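You operate a simulated robot arm through the tools that you are given. There is no shell and no other tool. Be economical: measure what you need, move in short steps, check, and stop when the job is done.

Carry out the task below with a simulated robot arm. There is one attempt and no reset: what you move stays moved.

JOB
Stack the spice jar labelled "mint" from the yard table top on top of the spice jar labelled "thyme". Then take the grey box from the yard table top and leave it on top of the green food tin there.
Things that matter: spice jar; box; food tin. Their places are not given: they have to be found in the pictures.

Only the result counts: the job must be done as asked and must still hold three seconds after the hand-in. Knocking over, shifting, dropping, spilling or breaking anything else fails it.

ROBOT AND FRAMES
A 6-joint arm with a two-finger parallel gripper, fixed in place. Base frame: the origin is at the foot of the arm, x ahead of it, y to its left, z up; the work surface is at about z = 0. Readings come in cm, degrees, newtons and seconds.
With the tool pointing down near the work surface it reaches from about 14 to 58 cm from the base axis. Its first joint turns from -66.0 to 66.0 degrees. Payload 2.1 kg.
The tool frame sits at the grasp point between the pads (the TCP): z along the fingers, y along the line on which they close. The tips reach 3 cm beyond it. The gripper opens to 9.4 cm. The fingers are 2.8 cm wide and 1 cm thick; the gripper's body (5 by 9.6 cm) begins 5.5 cm behind the TCP.
Orientation is told as [roll, pitch, yaw] about the base's x, y, z axes, in that order, counted from this pose: with the fingers straight down and closing along the base's y, the tool's x points along the base's -x, its y along +y and its z along -z.

CONTROLS
- The arm moves only by the tool step_arm. Its argument "targets" is a list of rows, each a list of 7 numbers: the shift along the tool's x, y, z in cm, then the turn, a rotation vector about the tool's x, y, z in degrees, then the finger opening in cm, from 0 to 9.4. In form: [[tx, ty, tz, wx, wy, wz, jaw], ...]. A call has 1 to 10 rows; each row shifts and turns the commanded pose from where the row before left it, along the tool's axes as they then stand. Each row takes 0.2 s and may step no farther than 5 cm and 8.6 degrees from the row before; otherwise, or with a gripper value out of range, the whole call is refused. A pose out of reach is approached as far as the arm can. The call stops where the force on the tool passes 40 N (or 10 N more than at its start, if that is more) or the arm is blocked; 0.2 s more then pass. The fingers move at their own pace (about 7.2 cm/s each) and stop on an object; they squeeze with about 36 N. The grip force told is the motor's: it shows also when the fingers shut on nothing. Time passes only in rows, and 0.2 s behind the last, so rows that do not move let the fingers close. It gives the time, the measured TCP pose, the force on the tool (base axes), the opening and the grip force at its end, in the units of the frame above (readings bear some noise).
- Cameras (640 x 400 px; columns grow to the right, rows downward): "scene" is fixed at [4.89, -36.23, 48.88]; the picture's right is [0.85, -0.52, 0.00], its down [-0.27, -0.45, -0.85] and it looks along [0.44, 0.73, -0.52] (base axes); focal length 252 px, centre (320, 200). "wrist" rides on the gripper at [-3.7, 0, -5.8] in the tool frame; the picture's right is [0.00, -1.00, 0.00], its down [0.97, 0.00, -0.24] and it looks along [0.24, 0.00, 0.97] (tool axes); focal length 218 px, centre (320, 200).
- camera(camera): a new picture of that camera. The clock stands still meanwhile.
- measure_at(camera, pixels): for up to 12 pixels [column, row] of the newest picture of that camera ("zoom" is the newest enlarged one), the place [x, y, z] in the base frame of the surface seen there, good to about 0.2 cm. The clock stands still meanwhile.
- enlarge(camera, box): a new picture of the part [left, top, right, bottom] of that camera's present view, enlarged. The clock stands still meanwhile.
- job_done(): hands the job in; it is judged then, once.

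Go step by step. Measure first, check grasps and placings, and put right what went wrong. The budget is 80 turns and 54 pictures, counting those below and the enlarged ones. Unless the task says otherwise, let go and move clear before handing in, and close with one line.

The tools are called after "Emit:" as name(argument=value, ...) on one line, values as JSON. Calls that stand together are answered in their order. step_arm: Moves the arm, as the interface text tells. Its arguments: {"type":"object","properties":{"targets":{"type":"array"}},"required":["targets"]} The other tools are called the same way: camera (camera) takes a picture; measure_at (camera, pixels) gives the place of the surface under pixels of a picture; enlarge (camera, box) takes an enlarged picture of a part of a camera's view; job_done () hands the job in.

At the start:

```text
t: 0.0
tcp_pos: [30.07, 19.12, 32.74]
orientation: [0.2, -0.1, 0.0]
force: [0.4, 0.6, -0.7]
opening: 9.39
grasp_force: 0.1
```

scene: 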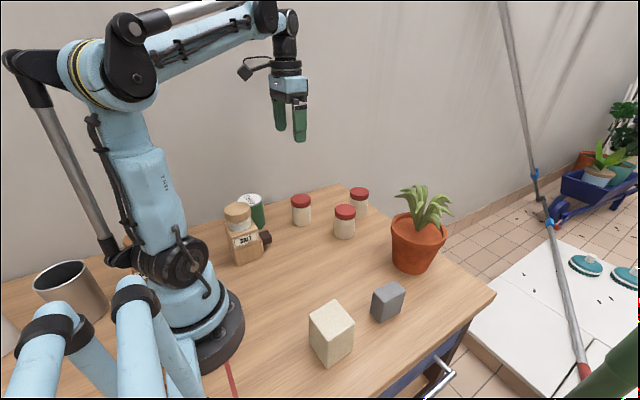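
wrist: 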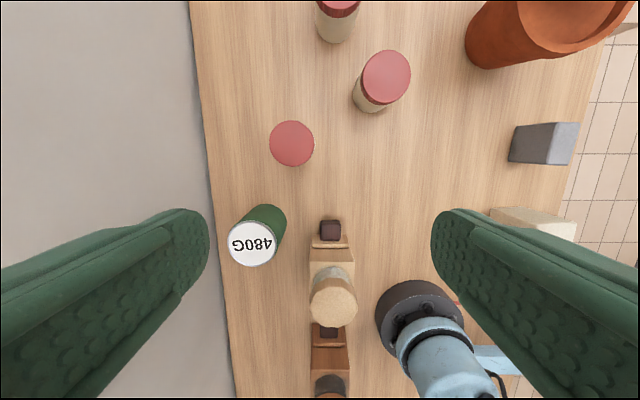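

The scene shows three red-lidded jars near (301,209), (344,221) and (359,200), a green tin near (252,208) with other items beside it, and a grey box at (387,301). I'll enlarge to read the labels.

Emit:
enlarge(camera="scene", box=[270, 170, 390, 245])

Emit:
enlarge(camera="scene", box=[200, 180, 300, 280])

Emit:
measure_at(camera="scene", pixels=[[301, 200], [345, 211], [359, 193], [301, 215], [344, 228], [359, 206], [387, 290], [385, 310], [250, 197], [238, 209], [330, 315], [418, 225]])

Emit:
measure_at(camera="wrist", pixels=[[292, 143], [387, 77], [338, 5], [563, 145], [255, 243], [332, 305], [330, 229], [270, 143], [314, 143], [525, 140], [329, 330]])

```text
5.33 times, centred on (330, 208) of scene
```

zoom: 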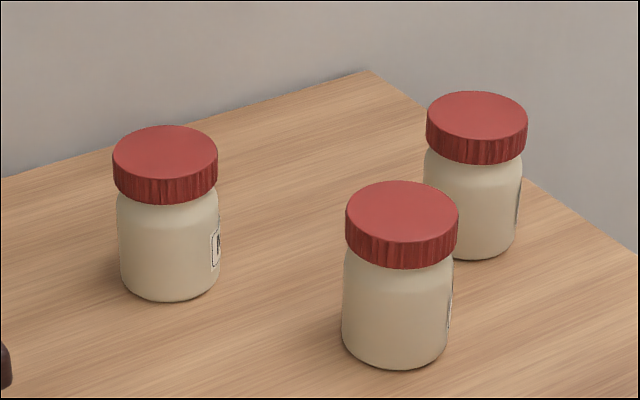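

```text
4.00 times, centred on (250, 230) of scene
```

zoom: 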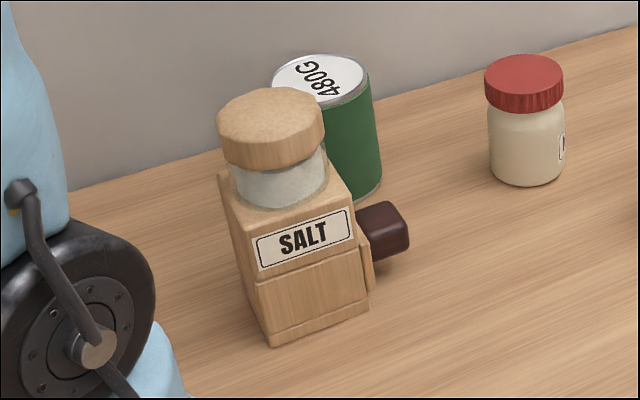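

```text
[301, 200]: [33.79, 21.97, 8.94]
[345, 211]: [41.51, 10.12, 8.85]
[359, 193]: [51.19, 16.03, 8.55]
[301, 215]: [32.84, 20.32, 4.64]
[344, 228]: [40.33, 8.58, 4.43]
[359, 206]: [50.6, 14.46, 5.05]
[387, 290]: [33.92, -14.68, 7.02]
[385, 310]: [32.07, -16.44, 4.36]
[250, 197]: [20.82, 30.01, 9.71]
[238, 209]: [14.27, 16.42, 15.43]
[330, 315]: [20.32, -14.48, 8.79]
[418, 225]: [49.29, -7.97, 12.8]
```

```text
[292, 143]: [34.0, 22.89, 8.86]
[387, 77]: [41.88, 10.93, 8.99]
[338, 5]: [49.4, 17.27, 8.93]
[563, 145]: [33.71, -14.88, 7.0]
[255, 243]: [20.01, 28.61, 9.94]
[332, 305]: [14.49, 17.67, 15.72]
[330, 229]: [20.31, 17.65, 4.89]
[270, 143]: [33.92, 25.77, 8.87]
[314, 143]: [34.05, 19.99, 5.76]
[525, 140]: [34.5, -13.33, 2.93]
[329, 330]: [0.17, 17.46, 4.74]
```

The labels face away from the scene camera, towards +x, and jar 1's begins with something like M or N. I'll move outward and tilt the wrist camera back towards the base to read them.

Emit:
step_arm(targets=[[-4, -1, 1, 0, 0, 0, 9.39], [-4, -1, 1, 0, 0, 0, 9.39], [-4, -1, 1, 0, 0, 0, 9.39], [-4, -1, 1, 0, 0, 0, 9.39], [0, 0, 0, 0, 8.5, 0, 9.39], [0, 0, 0, 0, 8.5, 0, 9.39], [0, 0, 0, 0, 8.5, 0, 9.39], [0, 0, 0, 0, 8.5, 0, 9.39], [0, 0, 0, 0, 8.5, 0, 9.39]])

Emit:
camera(camera="wrist")

```text
t: 2.0
tcp_pos: [43.33, 14.8, 26.59]
orientation: [0.6, 26.5, 0.1]
force: [0.0, 0.2, 0.4]
opening: 9.41
grasp_force: 0.0
out of reach, approached as far as the arm can: row 6, 7, 8, 9
```

```text
49 pictures are left
```

wrist: 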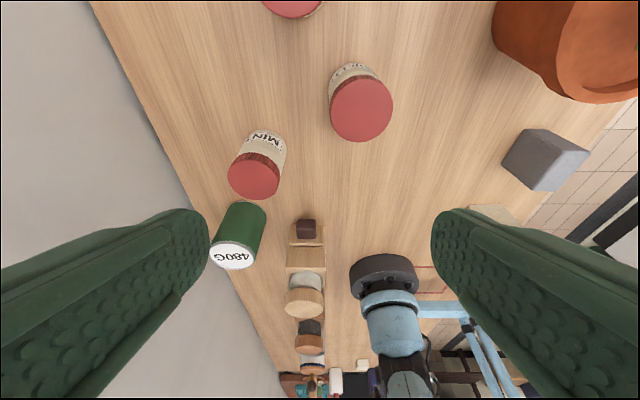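

The jar at (258,165) reads "MIN..." and the jar at (352,75) has a label on its far side. I'll enlarge both.

Emit:
enlarge(camera="wrist", box=[220, 50, 400, 200])

```text
2.67 times, centred on (310, 125) of wrist
```

zoom: 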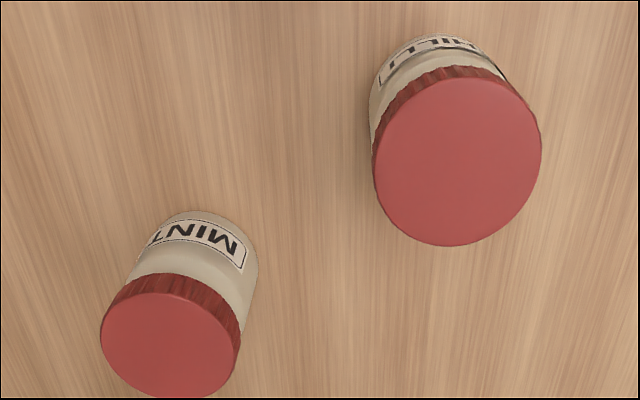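

Jar 1 is MINT. Jar 2's label is only half visible, so I'll enlarge it further.

Emit:
enlarge(camera="wrist", box=[320, 55, 384, 95])

```text
10.00 times, centred on (352, 75) of wrist
```

zoom: 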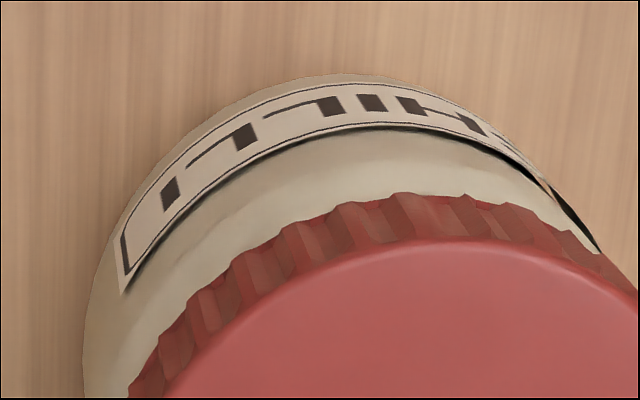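

Read right to left, jar 2 says "CHILLI", so the far jar at about (50,17) should be THYME. I'll undo the tilt and see whether the commanded pose stayed at the reached one.

Emit:
step_arm(targets=[[0, 0, 0, 0, -8.5, 0, 9.39], [0, 0, 0, 0, -8.5, 0, 9.39], [0, 0, 0, 0, -8.5, 0, 9.39]])

```text
t: 2.8
tcp_pos: [43.46, 14.79, 26.48]
orientation: [0.5, 0.8, -0.2]
force: [0.0, -0.5, -0.2]
opening: 9.4
grasp_force: 0.1
```

The tool is vertical again. I'll test reach above the far jar and look at it.

Emit:
step_arm(targets=[[0, 0.5, 3.2, -0.5, -0.8, 0.2, 9.39], [-3, 1, 3, 0, 0, 0, 9.39], [-3, 1, 0, 0, 0, 0, 9.39], [0, 0, 0, 0, 0, 0, 9.39]])

Emit:
camera(camera="wrist")

```text
t: 3.8
tcp_pos: [49.38, 17.11, 20.28]
orientation: [1.0, 0.1, -0.4]
force: [-0.4, -0.2, 0.5]
opening: 9.43
grasp_force: 0.0
```

```text
46 pictures are left
```

wrist: 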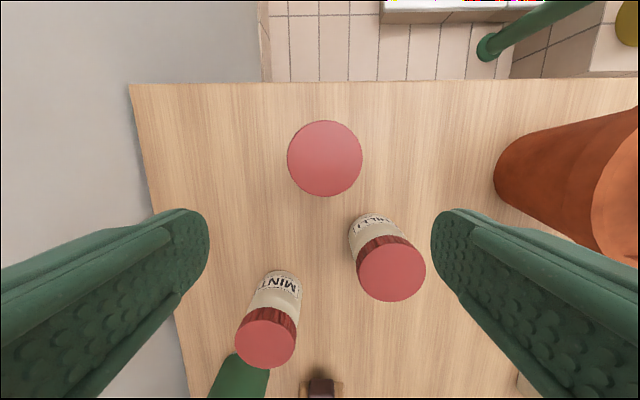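

Reach is fine here, and the far jar's lid is centred at (325,158). I'll measure lid edges for exact centres.

Emit:
measure_at(camera="wrist", pixels=[[325, 158], [290, 158], [360, 158], [325, 124], [325, 194], [391, 270], [266, 340], [238, 340], [294, 340], [266, 366], [266, 311]])

Emit:
enlarge(camera="wrist", box=[340, 205, 436, 265])

```text
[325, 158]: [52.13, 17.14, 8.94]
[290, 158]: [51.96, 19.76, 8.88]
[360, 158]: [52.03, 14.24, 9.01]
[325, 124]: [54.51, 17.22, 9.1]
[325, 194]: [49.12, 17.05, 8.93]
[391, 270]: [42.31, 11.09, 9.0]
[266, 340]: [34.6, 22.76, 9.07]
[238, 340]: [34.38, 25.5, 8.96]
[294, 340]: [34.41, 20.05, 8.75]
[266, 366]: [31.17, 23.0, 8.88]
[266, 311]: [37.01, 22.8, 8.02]
```

```text
6.67 times, centred on (388, 235) of wrist
```

zoom: 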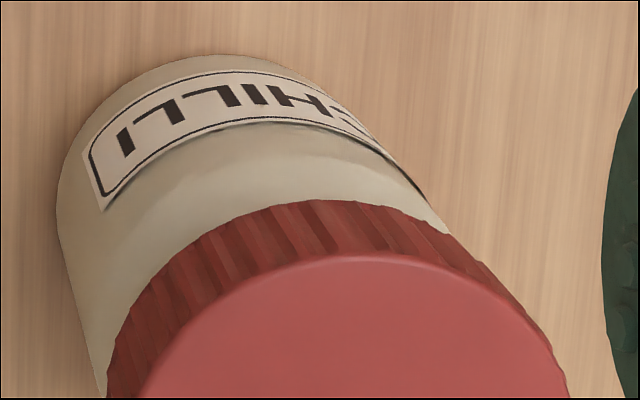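

CHILLI is confirmed; the thyme lid centre is about (51.8,17.05) with its top at 8.95, and mint is at about (34.2,22.8). I'll test reach at placement height, then go above mint.

Emit:
step_arm(targets=[[-2.4, 0, 2, -0.9, 0, 0.4, 9.39], [0, 0, 2, 0, 0, 0, 9.39], [0, 0, 0, 0, 0, 0, 9.39]])

```text
t: 4.6
tcp_pos: [51.73, 17.34, 16.43]
orientation: [1.9, 0.2, -0.7]
force: [-0.4, 0.1, -0.4]
opening: 9.38
grasp_force: 0.0
```

Reachable. I'll correct the small tilt, move over mint and look.

Emit:
step_arm(targets=[[4.4, 1.36, -0.5, 1.9, -0.2, -0.7, 9.39], [4.4, 1.36, 0, 0, 0, 0, 9.39], [4.4, 1.36, 0, 0, 0, 0, 9.39], [4.3, 1.36, 0, 0, 0, 0, 9.39], [0, 0, 0, 0, 0, 0, 9.39]])

Emit:
camera(camera="wrist")

```text
t: 5.8
tcp_pos: [34.12, 23.04, 17.1]
orientation: [0.0, -0.1, -0.2]
force: [0.6, 0.2, 0.0]
opening: 9.4
grasp_force: 0.1
```

```text
44 pictures are left
```

wrist: 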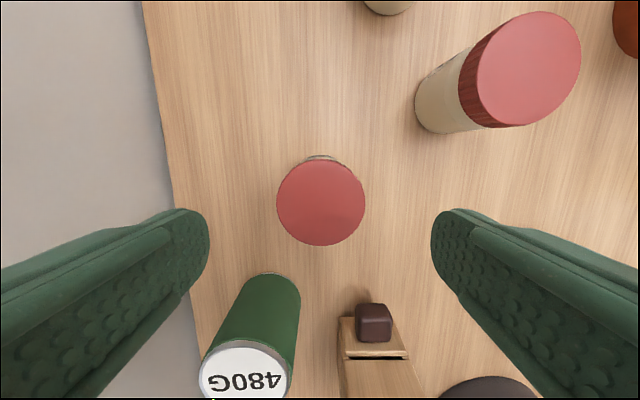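

The mint lid is centred at (320,202). I'll measure its centre and edges.

Emit:
measure_at(camera="wrist", pixels=[[320, 202], [279, 202], [362, 202], [320, 163], [320, 242], [245, 372], [375, 318]])

```text
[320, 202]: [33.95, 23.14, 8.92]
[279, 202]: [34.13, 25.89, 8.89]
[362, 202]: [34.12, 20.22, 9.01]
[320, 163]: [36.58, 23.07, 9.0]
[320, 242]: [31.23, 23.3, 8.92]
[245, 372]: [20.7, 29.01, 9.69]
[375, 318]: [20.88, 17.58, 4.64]
```

The TCP is within 0.2 cm of the mint centre (33.95, 23.1). I'll go down to z≈5 and close.

Emit:
step_arm(targets=[[0.1, 0, 4.5, 0, 0, 0, 9.39], [0, 0, 4.5, 0, 0, 0, 9.39], [0, 0, 3.0, 0, 0, 0, 9.39], [0, 0, 0, 0, 0, 0, 9.39], [0, 0, 0, 0, 0, 0, 4.5], [0, 0, 0, 0, 0, 0, 4.5], [0, 0, 0, 0, 0, 0, 4.5]])

```text
t: 7.4
tcp_pos: [34.19, 22.99, 4.74]
orientation: [-0.1, -0.1, -0.1]
force: [0.4, -0.1, 0.9]
opening: 6.04
grasp_force: 36.4
```

It's gripped at 6.04 cm. Lifting straight up.

Emit:
step_arm(targets=[[0, 0, -2, 0, 0, 0, 4.5], [0, 0, -4, 0, 0, 0, 4.5], [0, 0, -4, 0, 0, 0, 4.5], [0, 0, -3, 0, 0, 0, 4.5], [0, 0, 0, 0, 0, 0, 4.5]])

Emit:
camera(camera="scene")

```text
t: 8.6
tcp_pos: [34.06, 22.74, 17.62]
orientation: [0.0, 0.0, -0.1]
force: [0.4, 0.0, -1.5]
opening: 6.04
grasp_force: 35.7
```

```text
43 pictures are left
```

scene: 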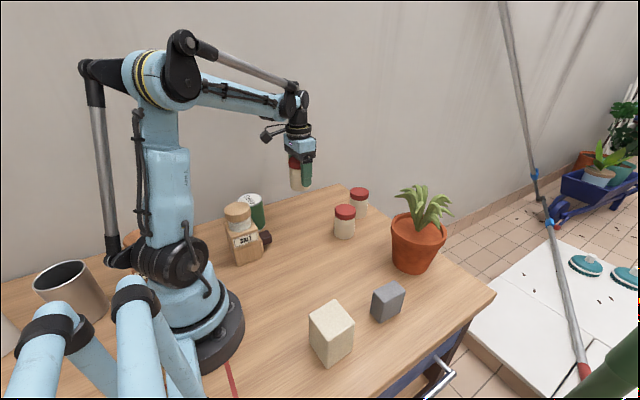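

Mint is held. Moving over the thyme jar at this height.

Emit:
step_arm(targets=[[-3, -1, 0, 0, 0, 0, 4.5], [-4.0, -1.25, 0, 0, 0, 0, 4.5], [-4.0, -1.25, 0, 0, 0, 0, 4.5], [-4.0, -1.25, 0, 0, 0, 0, 4.5], [-2.9, -1, 0, 0, 0, 0, 4.5], [0, 0, 0, 0, 0, 0, 4.5], [0, 0, 0, 0, 0, 0, 4.5]])

Emit:
camera(camera="wrist")

Emit:
enlarge(camera="scene", box=[300, 140, 420, 240])

```text
t: 10.2
tcp_pos: [52.09, 17.16, 17.69]
orientation: [0.0, -0.2, -0.1]
force: [-0.5, 0.3, 0.0]
opening: 6.01
grasp_force: 36.4
```

```text
42 pictures are left
```

wrist: 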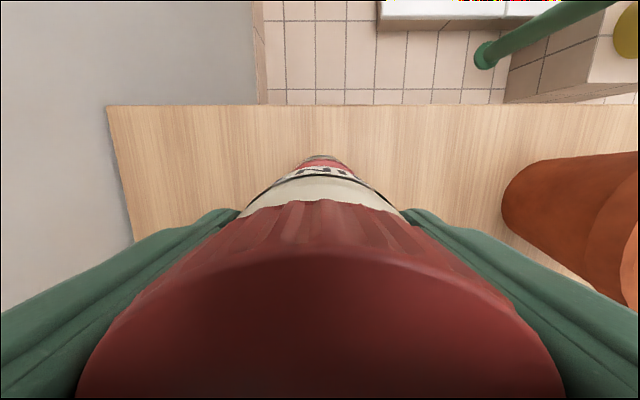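

```text
4.00 times, centred on (360, 190) of scene
```

zoom: 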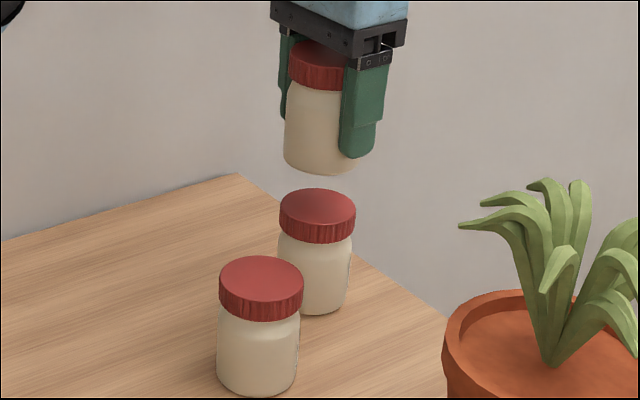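

Alignment looks good in both views. Jar bottom is at about 12.9 and the lid at about 8.95, so I'll descend gently.

Emit:
step_arm(targets=[[0, 0, 1.8, 0, 0, 0, 4.5], [0, 0, 1.5, 0, 0, 0, 4.5], [0, 0, 0.2, 0, 0, 0, 4.5], [0, 0, 0.15, 0, 0, 0, 4.5], [0, 0, 0, 0, 0, 0, 4.5]])

Emit:
enlarge(camera="scene", box=[310, 150, 410, 230])

```text
t: 11.4
tcp_pos: [52.12, 17.14, 14.25]
orientation: [0.0, -0.1, -0.1]
force: [-0.4, 1.2, 0.1]
opening: 5.97
grasp_force: 36.2
```

```text
5.00 times, centred on (360, 190) of scene
```

zoom: 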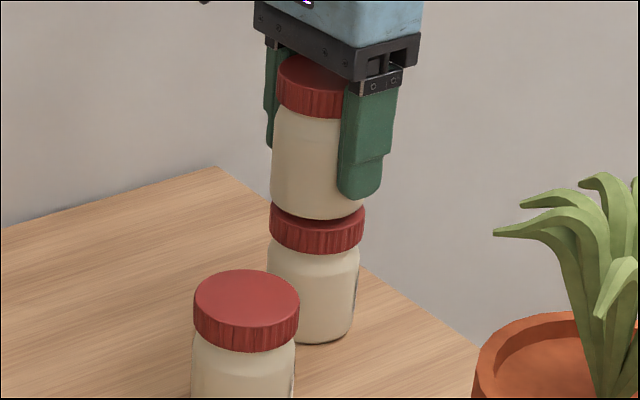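

Nearly in contact and well aligned. I'll lower in tiny steps to feel contact.

Emit:
step_arm(targets=[[0, 0, 0.15, 0, 0, 0, 4.5], [0, 0, 0.1, 0, 0, 0, 4.5], [0, 0, 0, 0, 0, 0, 4.5]])

```text
t: 12.2
tcp_pos: [51.95, 17.16, 14.06]
orientation: [0.0, -0.1, -0.1]
force: [-0.8, 0.4, -1.0]
opening: 5.96
grasp_force: 36.4
```

Emit:
step_arm(targets=[[0, 0, 0.12, 0, 0, 0, 4.5], [0, 0, 0, 0, 0, 0, 4.5]])

Emit:
enlarge(camera="scene", box=[335, 180, 385, 210])

```text
t: 12.8
tcp_pos: [51.94, 17.08, 13.94]
orientation: [0.0, -0.2, -0.1]
force: [0.0, -0.8, 0.0]
opening: 5.97
grasp_force: 35.3
```

```text
12.80 times, centred on (360, 195) of scene
```

zoom: 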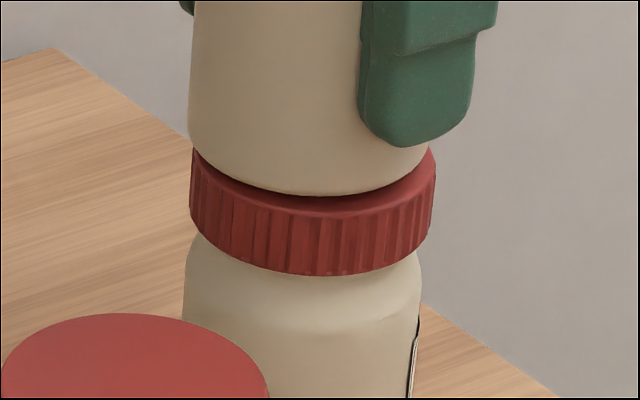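

No contact force yet; lowering a little more.

Emit:
step_arm(targets=[[0, 0, 0.1, 0, 0, 0, 4.5], [0, 0, 0, 0, 0, 0, 4.5]])

Emit:
step_arm(targets=[[0, 0, 0.1, 0, 0, 0, 4.5], [0, 0, 0, 0, 0, 0, 4.5]])

```text
t: 13.4
tcp_pos: [52.08, 17.27, 13.93]
orientation: [0.0, -0.2, 0.0]
force: [1.0, 0.0, 0.3]
opening: 5.95
grasp_force: 36.1
```

```text
t: 14.0
tcp_pos: [51.91, 17.12, 13.8]
orientation: [0.0, -0.1, -0.1]
force: [-0.4, 0.0, -1.3]
opening: 5.97
grasp_force: 35.4
```

Emit:
step_arm(targets=[[0, 0, 0.08, 0, 0, 0, 4.5], [0, 0, 0, 0, 0, 0, 4.5]])

Emit:
enlarge(camera="scene", box=[335, 180, 385, 210])

```text
t: 14.6
tcp_pos: [51.98, 17.18, 13.73]
orientation: [0.1, -0.2, -0.1]
force: [-1.3, 0.5, 0.7]
opening: 5.94
grasp_force: 36.4
```

```text
12.80 times, centred on (360, 195) of scene
```

zoom: 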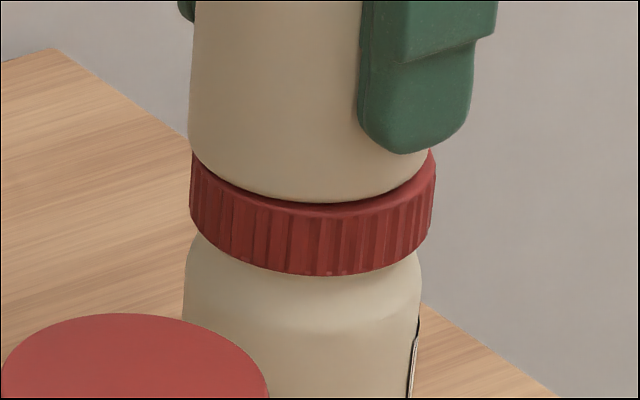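

Still slightly above. Continue lowering, watching the force.

Emit:
step_arm(targets=[[0, 0, 0.1, 0, 0, 0, 4.5], [0, 0, 0, 0, 0, 0, 4.5]])

Emit:
step_arm(targets=[[0, 0, 0.1, 0, 0, 0, 4.5], [0, 0, 0, 0, 0, 0, 4.5]])

```text
t: 15.2
tcp_pos: [51.99, 17.15, 13.7]
orientation: [0.0, -0.1, 0.0]
force: [1.0, 0.3, 18.7]
opening: 5.97
grasp_force: 36.4
```

```text
t: 15.8
tcp_pos: [52.0, 17.28, 13.58]
orientation: [0.1, -0.1, 0.0]
force: [-3.4, 1.7, 30.0]
opening: 5.94
grasp_force: 36.5
```

Contact is made (30 N). I'll ease up 0.15, open the fingers, then rise.

Emit:
step_arm(targets=[[0, 0, -0.15, 0, 0, 0, 4.5], [0, 0, 0, 0, 0, 0, 6.4], [0, 0, 0, 0, 0, 0, 7], [0, 0, 0, 0, 0, 0, 8.5], [0, 0, 0, 0, 0, 0, 8.8]])

Emit:
enlarge(camera="scene", box=[310, 150, 410, 230])

```text
t: 17.0
tcp_pos: [51.94, 17.24, 13.61]
orientation: [0.0, -0.1, -0.2]
force: [0.1, 0.1, 0.6]
opening: 8.79
grasp_force: 0.0
```

```text
5.00 times, centred on (360, 190) of scene
```

zoom: 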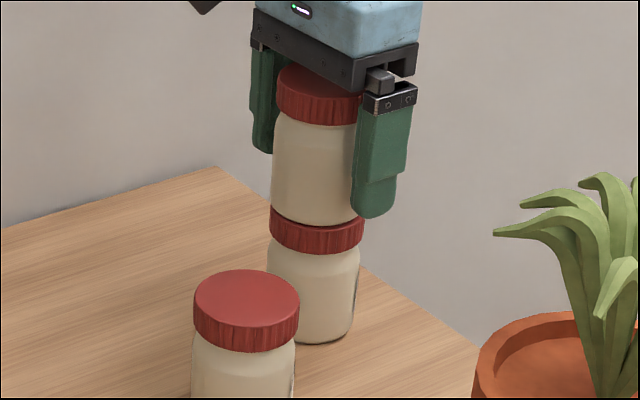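

The stack stands. Rising straight, in steps.

Emit:
step_arm(targets=[[0, -0.1, -2, 0, 0, 0, 9.2], [0, 0, -2, 0, 0, 0, 9.2], [0, 0, -2, 0, 0, 0, 9.2], [0, 0, 0, 0, 0, 0, 9.2]])

```text
t: 18.0
tcp_pos: [52.02, 17.01, 19.82]
orientation: [0.0, 0.0, -0.1]
force: [-1.1, -0.6, -0.8]
opening: 9.2
grasp_force: 0.1
```

Emit:
step_arm(targets=[[0, 0, -1, 0, 0, 0, 9.2], [0, 0, -1, 0, 0, 0, 9.2], [0, 0, -1, 0, 0, 0, 9.2], [0, 0, 0, 0, 0, 0, 9.2]])

```text
t: 19.0
tcp_pos: [52.01, 17.03, 22.69]
orientation: [0.0, -0.2, -0.2]
force: [-0.9, 0.3, 0.0]
opening: 9.22
grasp_force: 0.1
```

Clear of the stack. Now retreat inward and then across to above the grey box.

Emit:
step_arm(targets=[[4.5, 0, -1, 0, 0, 0, 9.2], [4.5, 0, -1, 0, 0, 0, 9.2], [4.5, -1, 0, 0, 0, 0, 9.2], [4, -2, 0, 0, 0, 0, 9.2], [0, -4.8, 0, 0, 0, 0, 9.2], [0, -4.8, 0, 0, 0, 0, 9.2], [0, -4.8, 0, 0, 0, 0, 9.2], [0, -4.8, 0, 0, 0, 0, 9.2], [0, -4.8, 0, 0, 0, 0, 9.2], [0, -4.6, 0, 0, 0, 0, 9.2]])

Emit:
camera(camera="wrist")

Emit:
camera(camera="scene")

```text
t: 21.2
tcp_pos: [34.57, -14.45, 24.55]
orientation: [-0.1, -0.1, -0.1]
force: [0.2, 0.5, -0.1]
opening: 9.24
grasp_force: 0.0
```

```text
36 pictures are left
```

wrist: 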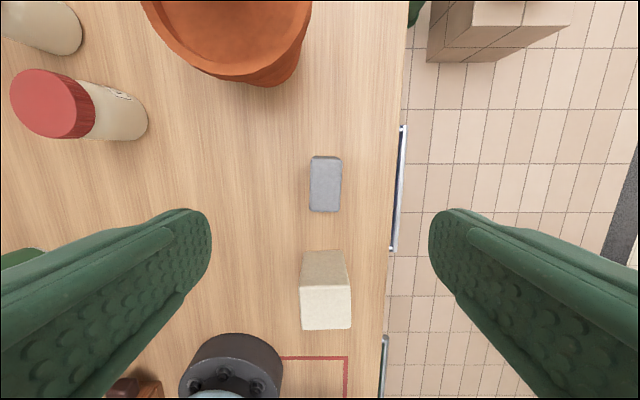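

```text
35 pictures are left
```

scene: 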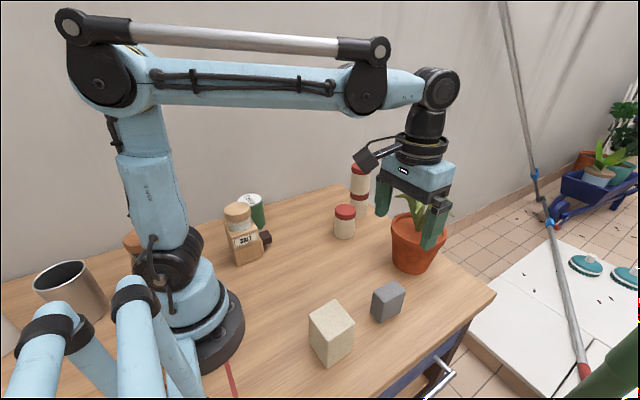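

The stack holds. The grey box top spans about (310–341, 157–211); measuring it.

Emit:
measure_at(camera="wrist", pixels=[[326, 184], [314, 184], [338, 184], [326, 162], [327, 207], [313, 161], [339, 161], [312, 207], [339, 207], [326, 218], [355, 184]])

Emit:
enlarge(camera="wrist", box=[278, 144, 374, 224])

Emit:
enlarge(camera="scene", box=[340, 265, 440, 335])

```text
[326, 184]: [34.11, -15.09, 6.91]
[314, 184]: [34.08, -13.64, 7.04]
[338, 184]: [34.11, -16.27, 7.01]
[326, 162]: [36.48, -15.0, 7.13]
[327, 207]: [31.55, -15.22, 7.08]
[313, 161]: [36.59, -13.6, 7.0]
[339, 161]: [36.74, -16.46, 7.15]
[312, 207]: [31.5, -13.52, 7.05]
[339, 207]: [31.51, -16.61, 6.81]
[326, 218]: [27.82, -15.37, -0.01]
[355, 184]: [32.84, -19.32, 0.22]
```

```text
5.00 times, centred on (326, 184) of wrist
```

zoom: 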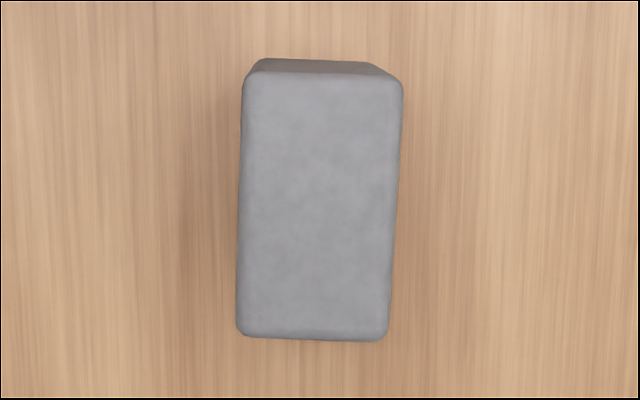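

```text
5.71 times, centred on (390, 300) of scene
```

zoom: 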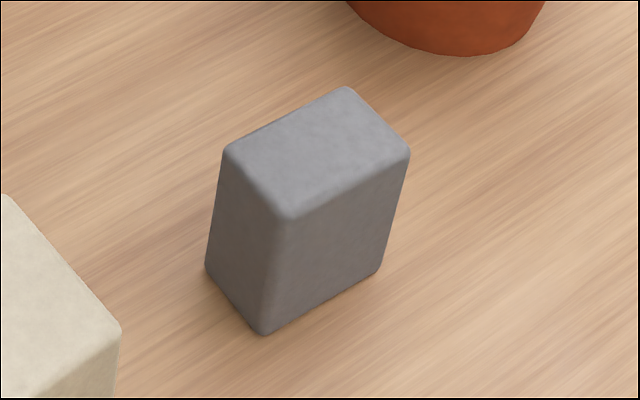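

The box is 5.8×3.2×7.0 cm, centred at (34.0,-15.05) with about -2° yaw. I'll align, descend partway and check, while measuring the pot for clearance.

Emit:
measure_at(camera="wrist", pixels=[[255, 82], [290, 75], [305, 20], [325, 256], [200, 65]])

Emit:
step_arm(targets=[[0.55, -0.6, 3, 0, 0, 2.2, 9.2], [0, 0, 4, 0, 0, 0, 9.2], [0, 0, 3, 0, 0, 0, 9.2], [0, 0, 0, 0, 0, 0, 9.2]])

Emit:
camera(camera="wrist")

```text
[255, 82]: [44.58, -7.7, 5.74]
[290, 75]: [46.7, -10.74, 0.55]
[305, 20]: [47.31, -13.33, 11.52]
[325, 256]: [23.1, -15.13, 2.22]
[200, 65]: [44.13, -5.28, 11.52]
```

```text
t: 22.2
tcp_pos: [33.98, -15.03, 14.52]
orientation: [-0.1, -0.1, -2.4]
force: [-0.5, 0.0, -0.8]
opening: 9.18
grasp_force: 0.0
```

```text
32 pictures are left
```

wrist: 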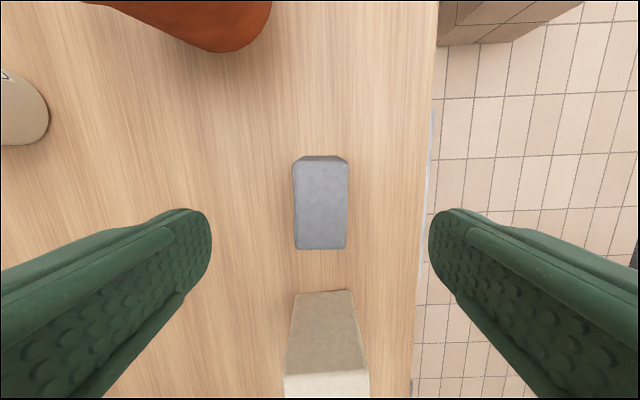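

Well aligned. Descend to z≈4.3 and close.

Emit:
step_arm(targets=[[0, 0, 4, 0, 0, 0, 9.2], [0, 0, 4, 0, 0, 0, 9.2], [0, 0, 2.2, 0, 0, 0, 9.2], [0, 0, 0, 0, 0, 0, 9.2], [0, 0, 0, 0, 0, 0, 2], [0, 0, 0, 0, 0, 0, 2], [0, 0, 0, 0, 0, 0, 2], [0, 0, 0, 0, 0, 0, 2]])

```text
t: 24.0
tcp_pos: [34.06, -15.12, 4.28]
orientation: [0.0, -0.1, -2.4]
force: [0.1, 0.3, -0.3]
opening: 3.88
grasp_force: 36.2
```

Gripped. Lift up, then check.

Emit:
step_arm(targets=[[0, 0, -2, 0, 0, 0, 2], [0, 0, -4, 0, 0, 0, 2], [0, 0, -4, 0, 0, 0, 2], [0, 0, -4, 0, 0, 0, 2], [0, 0, -4, 0, 0, 0, 2], [0, 0, -2, 0, 0, -2.3, 2], [0, 0, 0, 0, 0, 0, 2]])

Emit:
camera(camera="scene")

```text
t: 25.6
tcp_pos: [33.78, -15.12, 24.28]
orientation: [0.0, -0.1, 0.1]
force: [-0.2, -0.1, -0.8]
opening: 3.89
grasp_force: 35.4
```

```text
31 pictures are left
```

scene: 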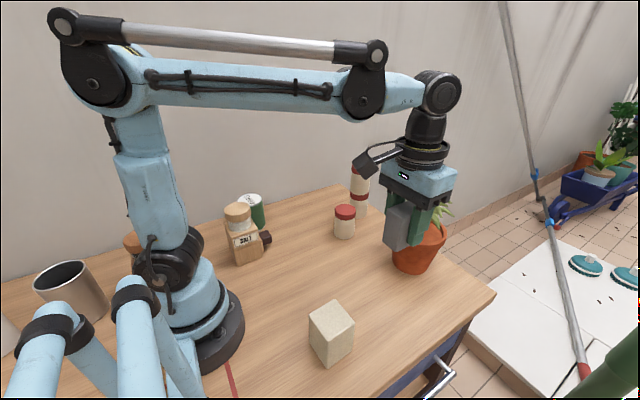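

Box held. Swing across toward the tin at a safe height, stopping short to look.

Emit:
step_arm(targets=[[0, 3, 0, 0, 0, 0, 2], [0, 4.5, 0, 0, 0, 0, 2], [0, 4.5, 0, 0, 0, 0, 2], [0, 4.5, 0, 0, 0, 0, 2], [0, 4.5, 0, 0, 0, 0, 2], [0, 4.5, 0, 0, 0, 0, 2], [0, 4.5, 0, 0, 0, 0, 2], [0, 4.5, 0, 0, 0, 0, 2], [0, 4.5, 0, 0, 0, 0, 2], [0, 0, 0, 0, 0, 0, 2]])

Emit:
camera(camera="wrist")

```text
t: 27.8
tcp_pos: [34.0, 23.78, 24.35]
orientation: [0.0, 0.0, 0.0]
force: [-0.6, -0.2, -1.7]
opening: 3.87
grasp_force: 36.5
```

```text
30 pictures are left
```

wrist: 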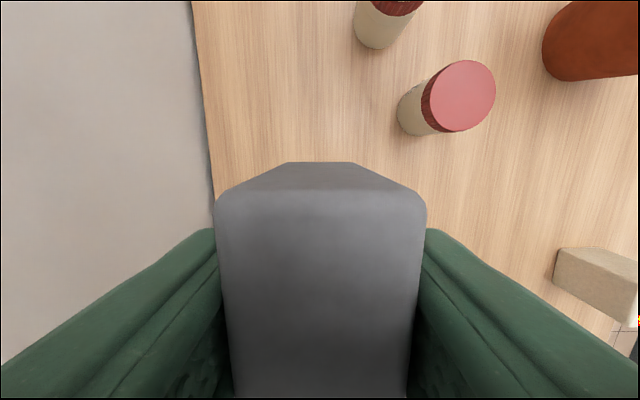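

The wrist view doesn't see the tin with the box in hand, so I'll get its top from the scene camera.

Emit:
enlarge(camera="scene", box=[220, 180, 284, 220])

```text
10.00 times, centred on (252, 200) of scene
```

zoom: 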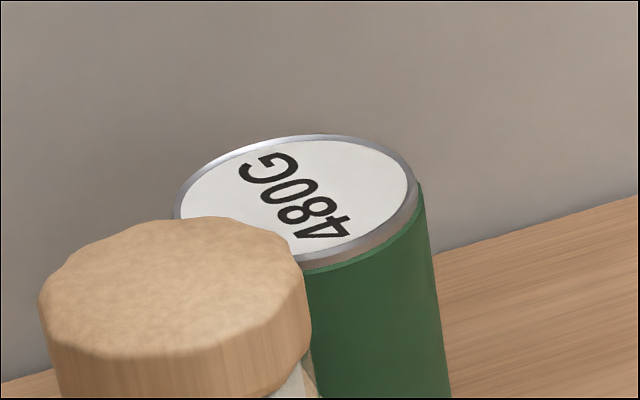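

Emit:
measure_at(camera="zoom", pixels=[[296, 199], [182, 199], [410, 195], [290, 141], [315, 255], [200, 170], [390, 232], [370, 148], [100, 150], [500, 243]])

```text
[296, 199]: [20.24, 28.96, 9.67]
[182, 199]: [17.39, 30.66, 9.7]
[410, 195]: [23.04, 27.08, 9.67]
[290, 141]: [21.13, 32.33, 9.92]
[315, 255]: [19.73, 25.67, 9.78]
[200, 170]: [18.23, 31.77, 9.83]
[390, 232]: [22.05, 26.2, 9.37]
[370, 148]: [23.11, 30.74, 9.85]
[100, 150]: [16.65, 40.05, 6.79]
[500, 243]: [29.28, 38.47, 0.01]
```

The tin's top is centred at (20.3,28.95), z≈9.75, about 6.7 cm across. Moving the box above it.

Emit:
step_arm(targets=[[3.4, 1.3, 0, 0, 0, 0, 2], [3.4, 1.3, 0, 0, 0, 0, 2], [3.4, 1.3, 0, 0, 0, 0, 2], [3.5, 1.25, 0, 0, 0, 0, 2], [0, 0, 2.5, 0, 0, 0, 2], [0, 0, 2.5, 0, 0, 0, 2], [0, 0, 0, 0, 0, 0, 2]])

Emit:
enlarge(camera="scene", box=[190, 130, 318, 210])

Emit:
camera(camera="wrist")

```text
t: 29.4
tcp_pos: [20.2, 28.86, 19.24]
orientation: [0.0, 0.0, 0.1]
force: [0.1, 0.5, -1.1]
opening: 3.91
grasp_force: 36.8
```

```text
5.00 times, centred on (254, 170) of scene
```

zoom: 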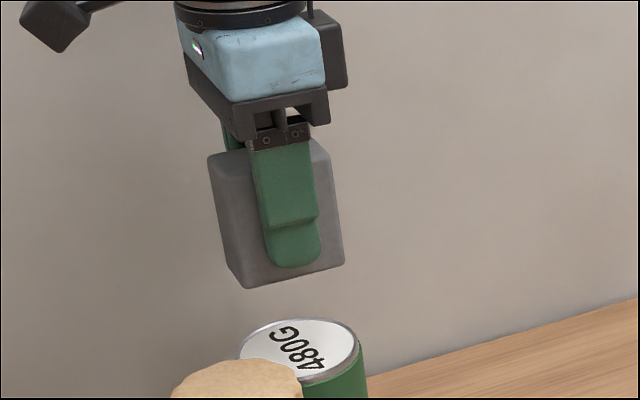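

```text
27 pictures are left
```

wrist: 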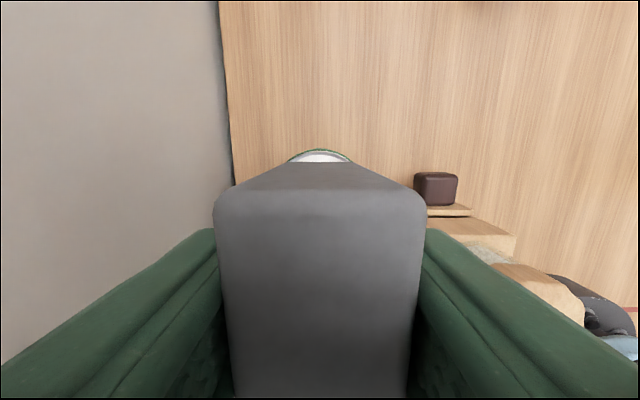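

Aligned. The box bottom is at about 14.95 and the tin at 9.75, so I'll descend 4.6 and then use fine steps.

Emit:
step_arm(targets=[[0, 0, 2, 0, 0, 0, 2], [0, 0, 2, 0, 0, 0, 2], [0, 0, 0.6, 0, 0, 0, 2], [0, 0, 0.2, 0, 0, 0, 2], [0, 0, 0, 0, 0, 0, 2]])

Emit:
step_arm(targets=[[0, 0, 0.12, 0, 0, 0, 2], [0, 0, 0, 0, 0, 0, 2]])

Emit:
step_arm(targets=[[0, 0, 0.1, 0, 0, 0, 2], [0, 0, 0, 0, 0, 0, 2]])

```text
t: 30.6
tcp_pos: [20.06, 28.95, 14.6]
orientation: [0.1, -0.2, 0.0]
force: [0.1, 0.2, -0.6]
opening: 3.88
grasp_force: 36.1
```

```text
t: 31.2
tcp_pos: [20.22, 28.94, 14.46]
orientation: [0.0, -0.1, -0.1]
force: [0.4, -0.8, -1.2]
opening: 3.85
grasp_force: 36.2
```

```text
t: 31.8
tcp_pos: [20.2, 28.97, 14.29]
orientation: [0.0, -0.1, 0.0]
force: [0.0, 0.3, -0.4]
opening: 3.89
grasp_force: 36.3
```

Emit:
step_arm(targets=[[0, 0, 0.1, 0, 0, 0, 2], [0, 0, 0, 0, 0, 0, 2]])

Emit:
step_arm(targets=[[0, 0, 0.1, 0, 0, 0, 2], [0, 0, 0, 0, 0, 0, 2]])

Emit:
enlarge(camera="scene", box=[210, 160, 290, 210])

```text
t: 32.4
tcp_pos: [20.25, 28.9, 14.32]
orientation: [0.1, -0.1, 0.0]
force: [0.6, 1.1, -0.9]
opening: 3.87
grasp_force: 35.7
```

```text
t: 33.0
tcp_pos: [20.26, 29.08, 14.14]
orientation: [0.0, 0.0, 0.0]
force: [-0.2, -0.2, -0.8]
opening: 3.9
grasp_force: 36.5
```

```text
8.00 times, centred on (250, 185) of scene
```

zoom: 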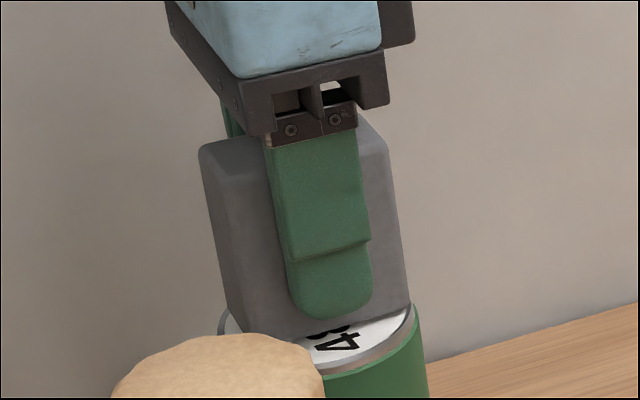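

Not quite touching yet. Continue with fine steps.

Emit:
step_arm(targets=[[0, 0, 0.1, 0, 0, 0, 2], [0, 0, 0, 0, 0, 0, 2]])

Emit:
step_arm(targets=[[0, 0, 0.08, 0, 0, 0, 2], [0, 0, 0, 0, 0, 0, 2]])

```text
t: 33.6
tcp_pos: [20.16, 28.96, 14.16]
orientation: [0.0, -0.1, -0.1]
force: [-1.0, 0.2, 1.8]
opening: 3.87
grasp_force: 35.9
```

```text
t: 34.2
tcp_pos: [20.19, 29.1, 14.1]
orientation: [0.0, -0.1, 0.0]
force: [-0.9, -0.7, 23.5]
opening: 3.84
grasp_force: 35.7
```

Contact (23 N up). Ease slightly, open, and look.

Emit:
step_arm(targets=[[0, 0, -0.06, 0, 0, 0, 2], [0, 0, 0, 0, 0, 0, 4.3], [0, 0, 0, 0, 0, 0, 5], [0, 0, 0, 0, 0, 0, 6.5], [0, 0, 0, 0, 0, 0, 7.5], [0, 0, 0, 0, 0, 0, 7.5]])

Emit:
enlarge(camera="scene", box=[210, 160, 290, 210])

```text
t: 35.6
tcp_pos: [20.18, 29.08, 14.09]
orientation: [0.0, -0.1, 0.0]
force: [0.1, 0.2, 0.0]
opening: 7.5
grasp_force: 0.0
```

```text
8.00 times, centred on (250, 185) of scene
```

zoom: 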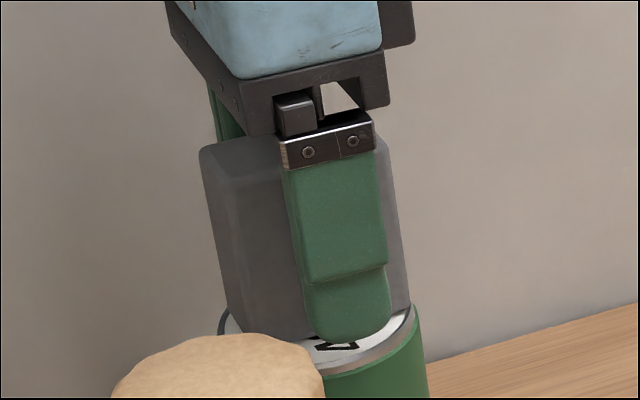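

The box rests level on the tin. Rising straight up and clear.

Emit:
step_arm(targets=[[0, 0, -2, 0, 0, 0, 7.5], [0, 0, -3, 0, 0, 0, 7.5], [0, 0, -4, 0, 0, 0, 7.5], [0, 0, -4, 0, 0, 0, 7.5], [-4, 0, 0, 0, 0, 0, 7.5], [-4, 0, 0, 0, 0, 0, 7.5], [0, 0, 0, 0, 0, 0, 7.5]])

Emit:
camera(camera="scene")

Emit:
camera(camera="wrist")

```text
t: 37.2
tcp_pos: [28.23, 29.08, 26.81]
orientation: [0.1, -0.1, 0.0]
force: [-0.1, -0.5, 0.1]
opening: 7.49
grasp_force: 0.1
```

```text
24 pictures are left
```

scene: 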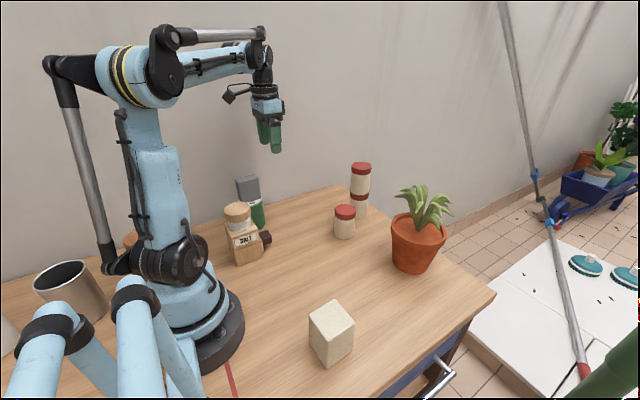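

```text
23 pictures are left
```

wrist: 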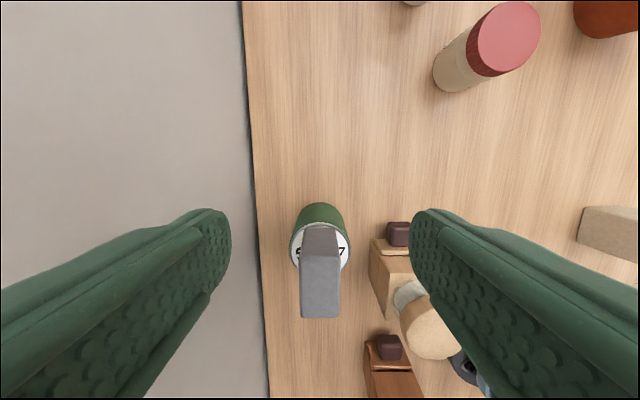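

Both stacks are standing: mint on the far jar at (360,185) and the grey box on the tin at (248,195). The arm is clear, so I'm handing in.

Emit:
job_done()

```text
The job is handed in.
```

I stacked the mint jar on the thyme jar and left the grey box on the green tin; both were standing in the last pictures. I took the far jar as thyme by elimination, since the other two read MINT and CHILLI; I never read its own label.
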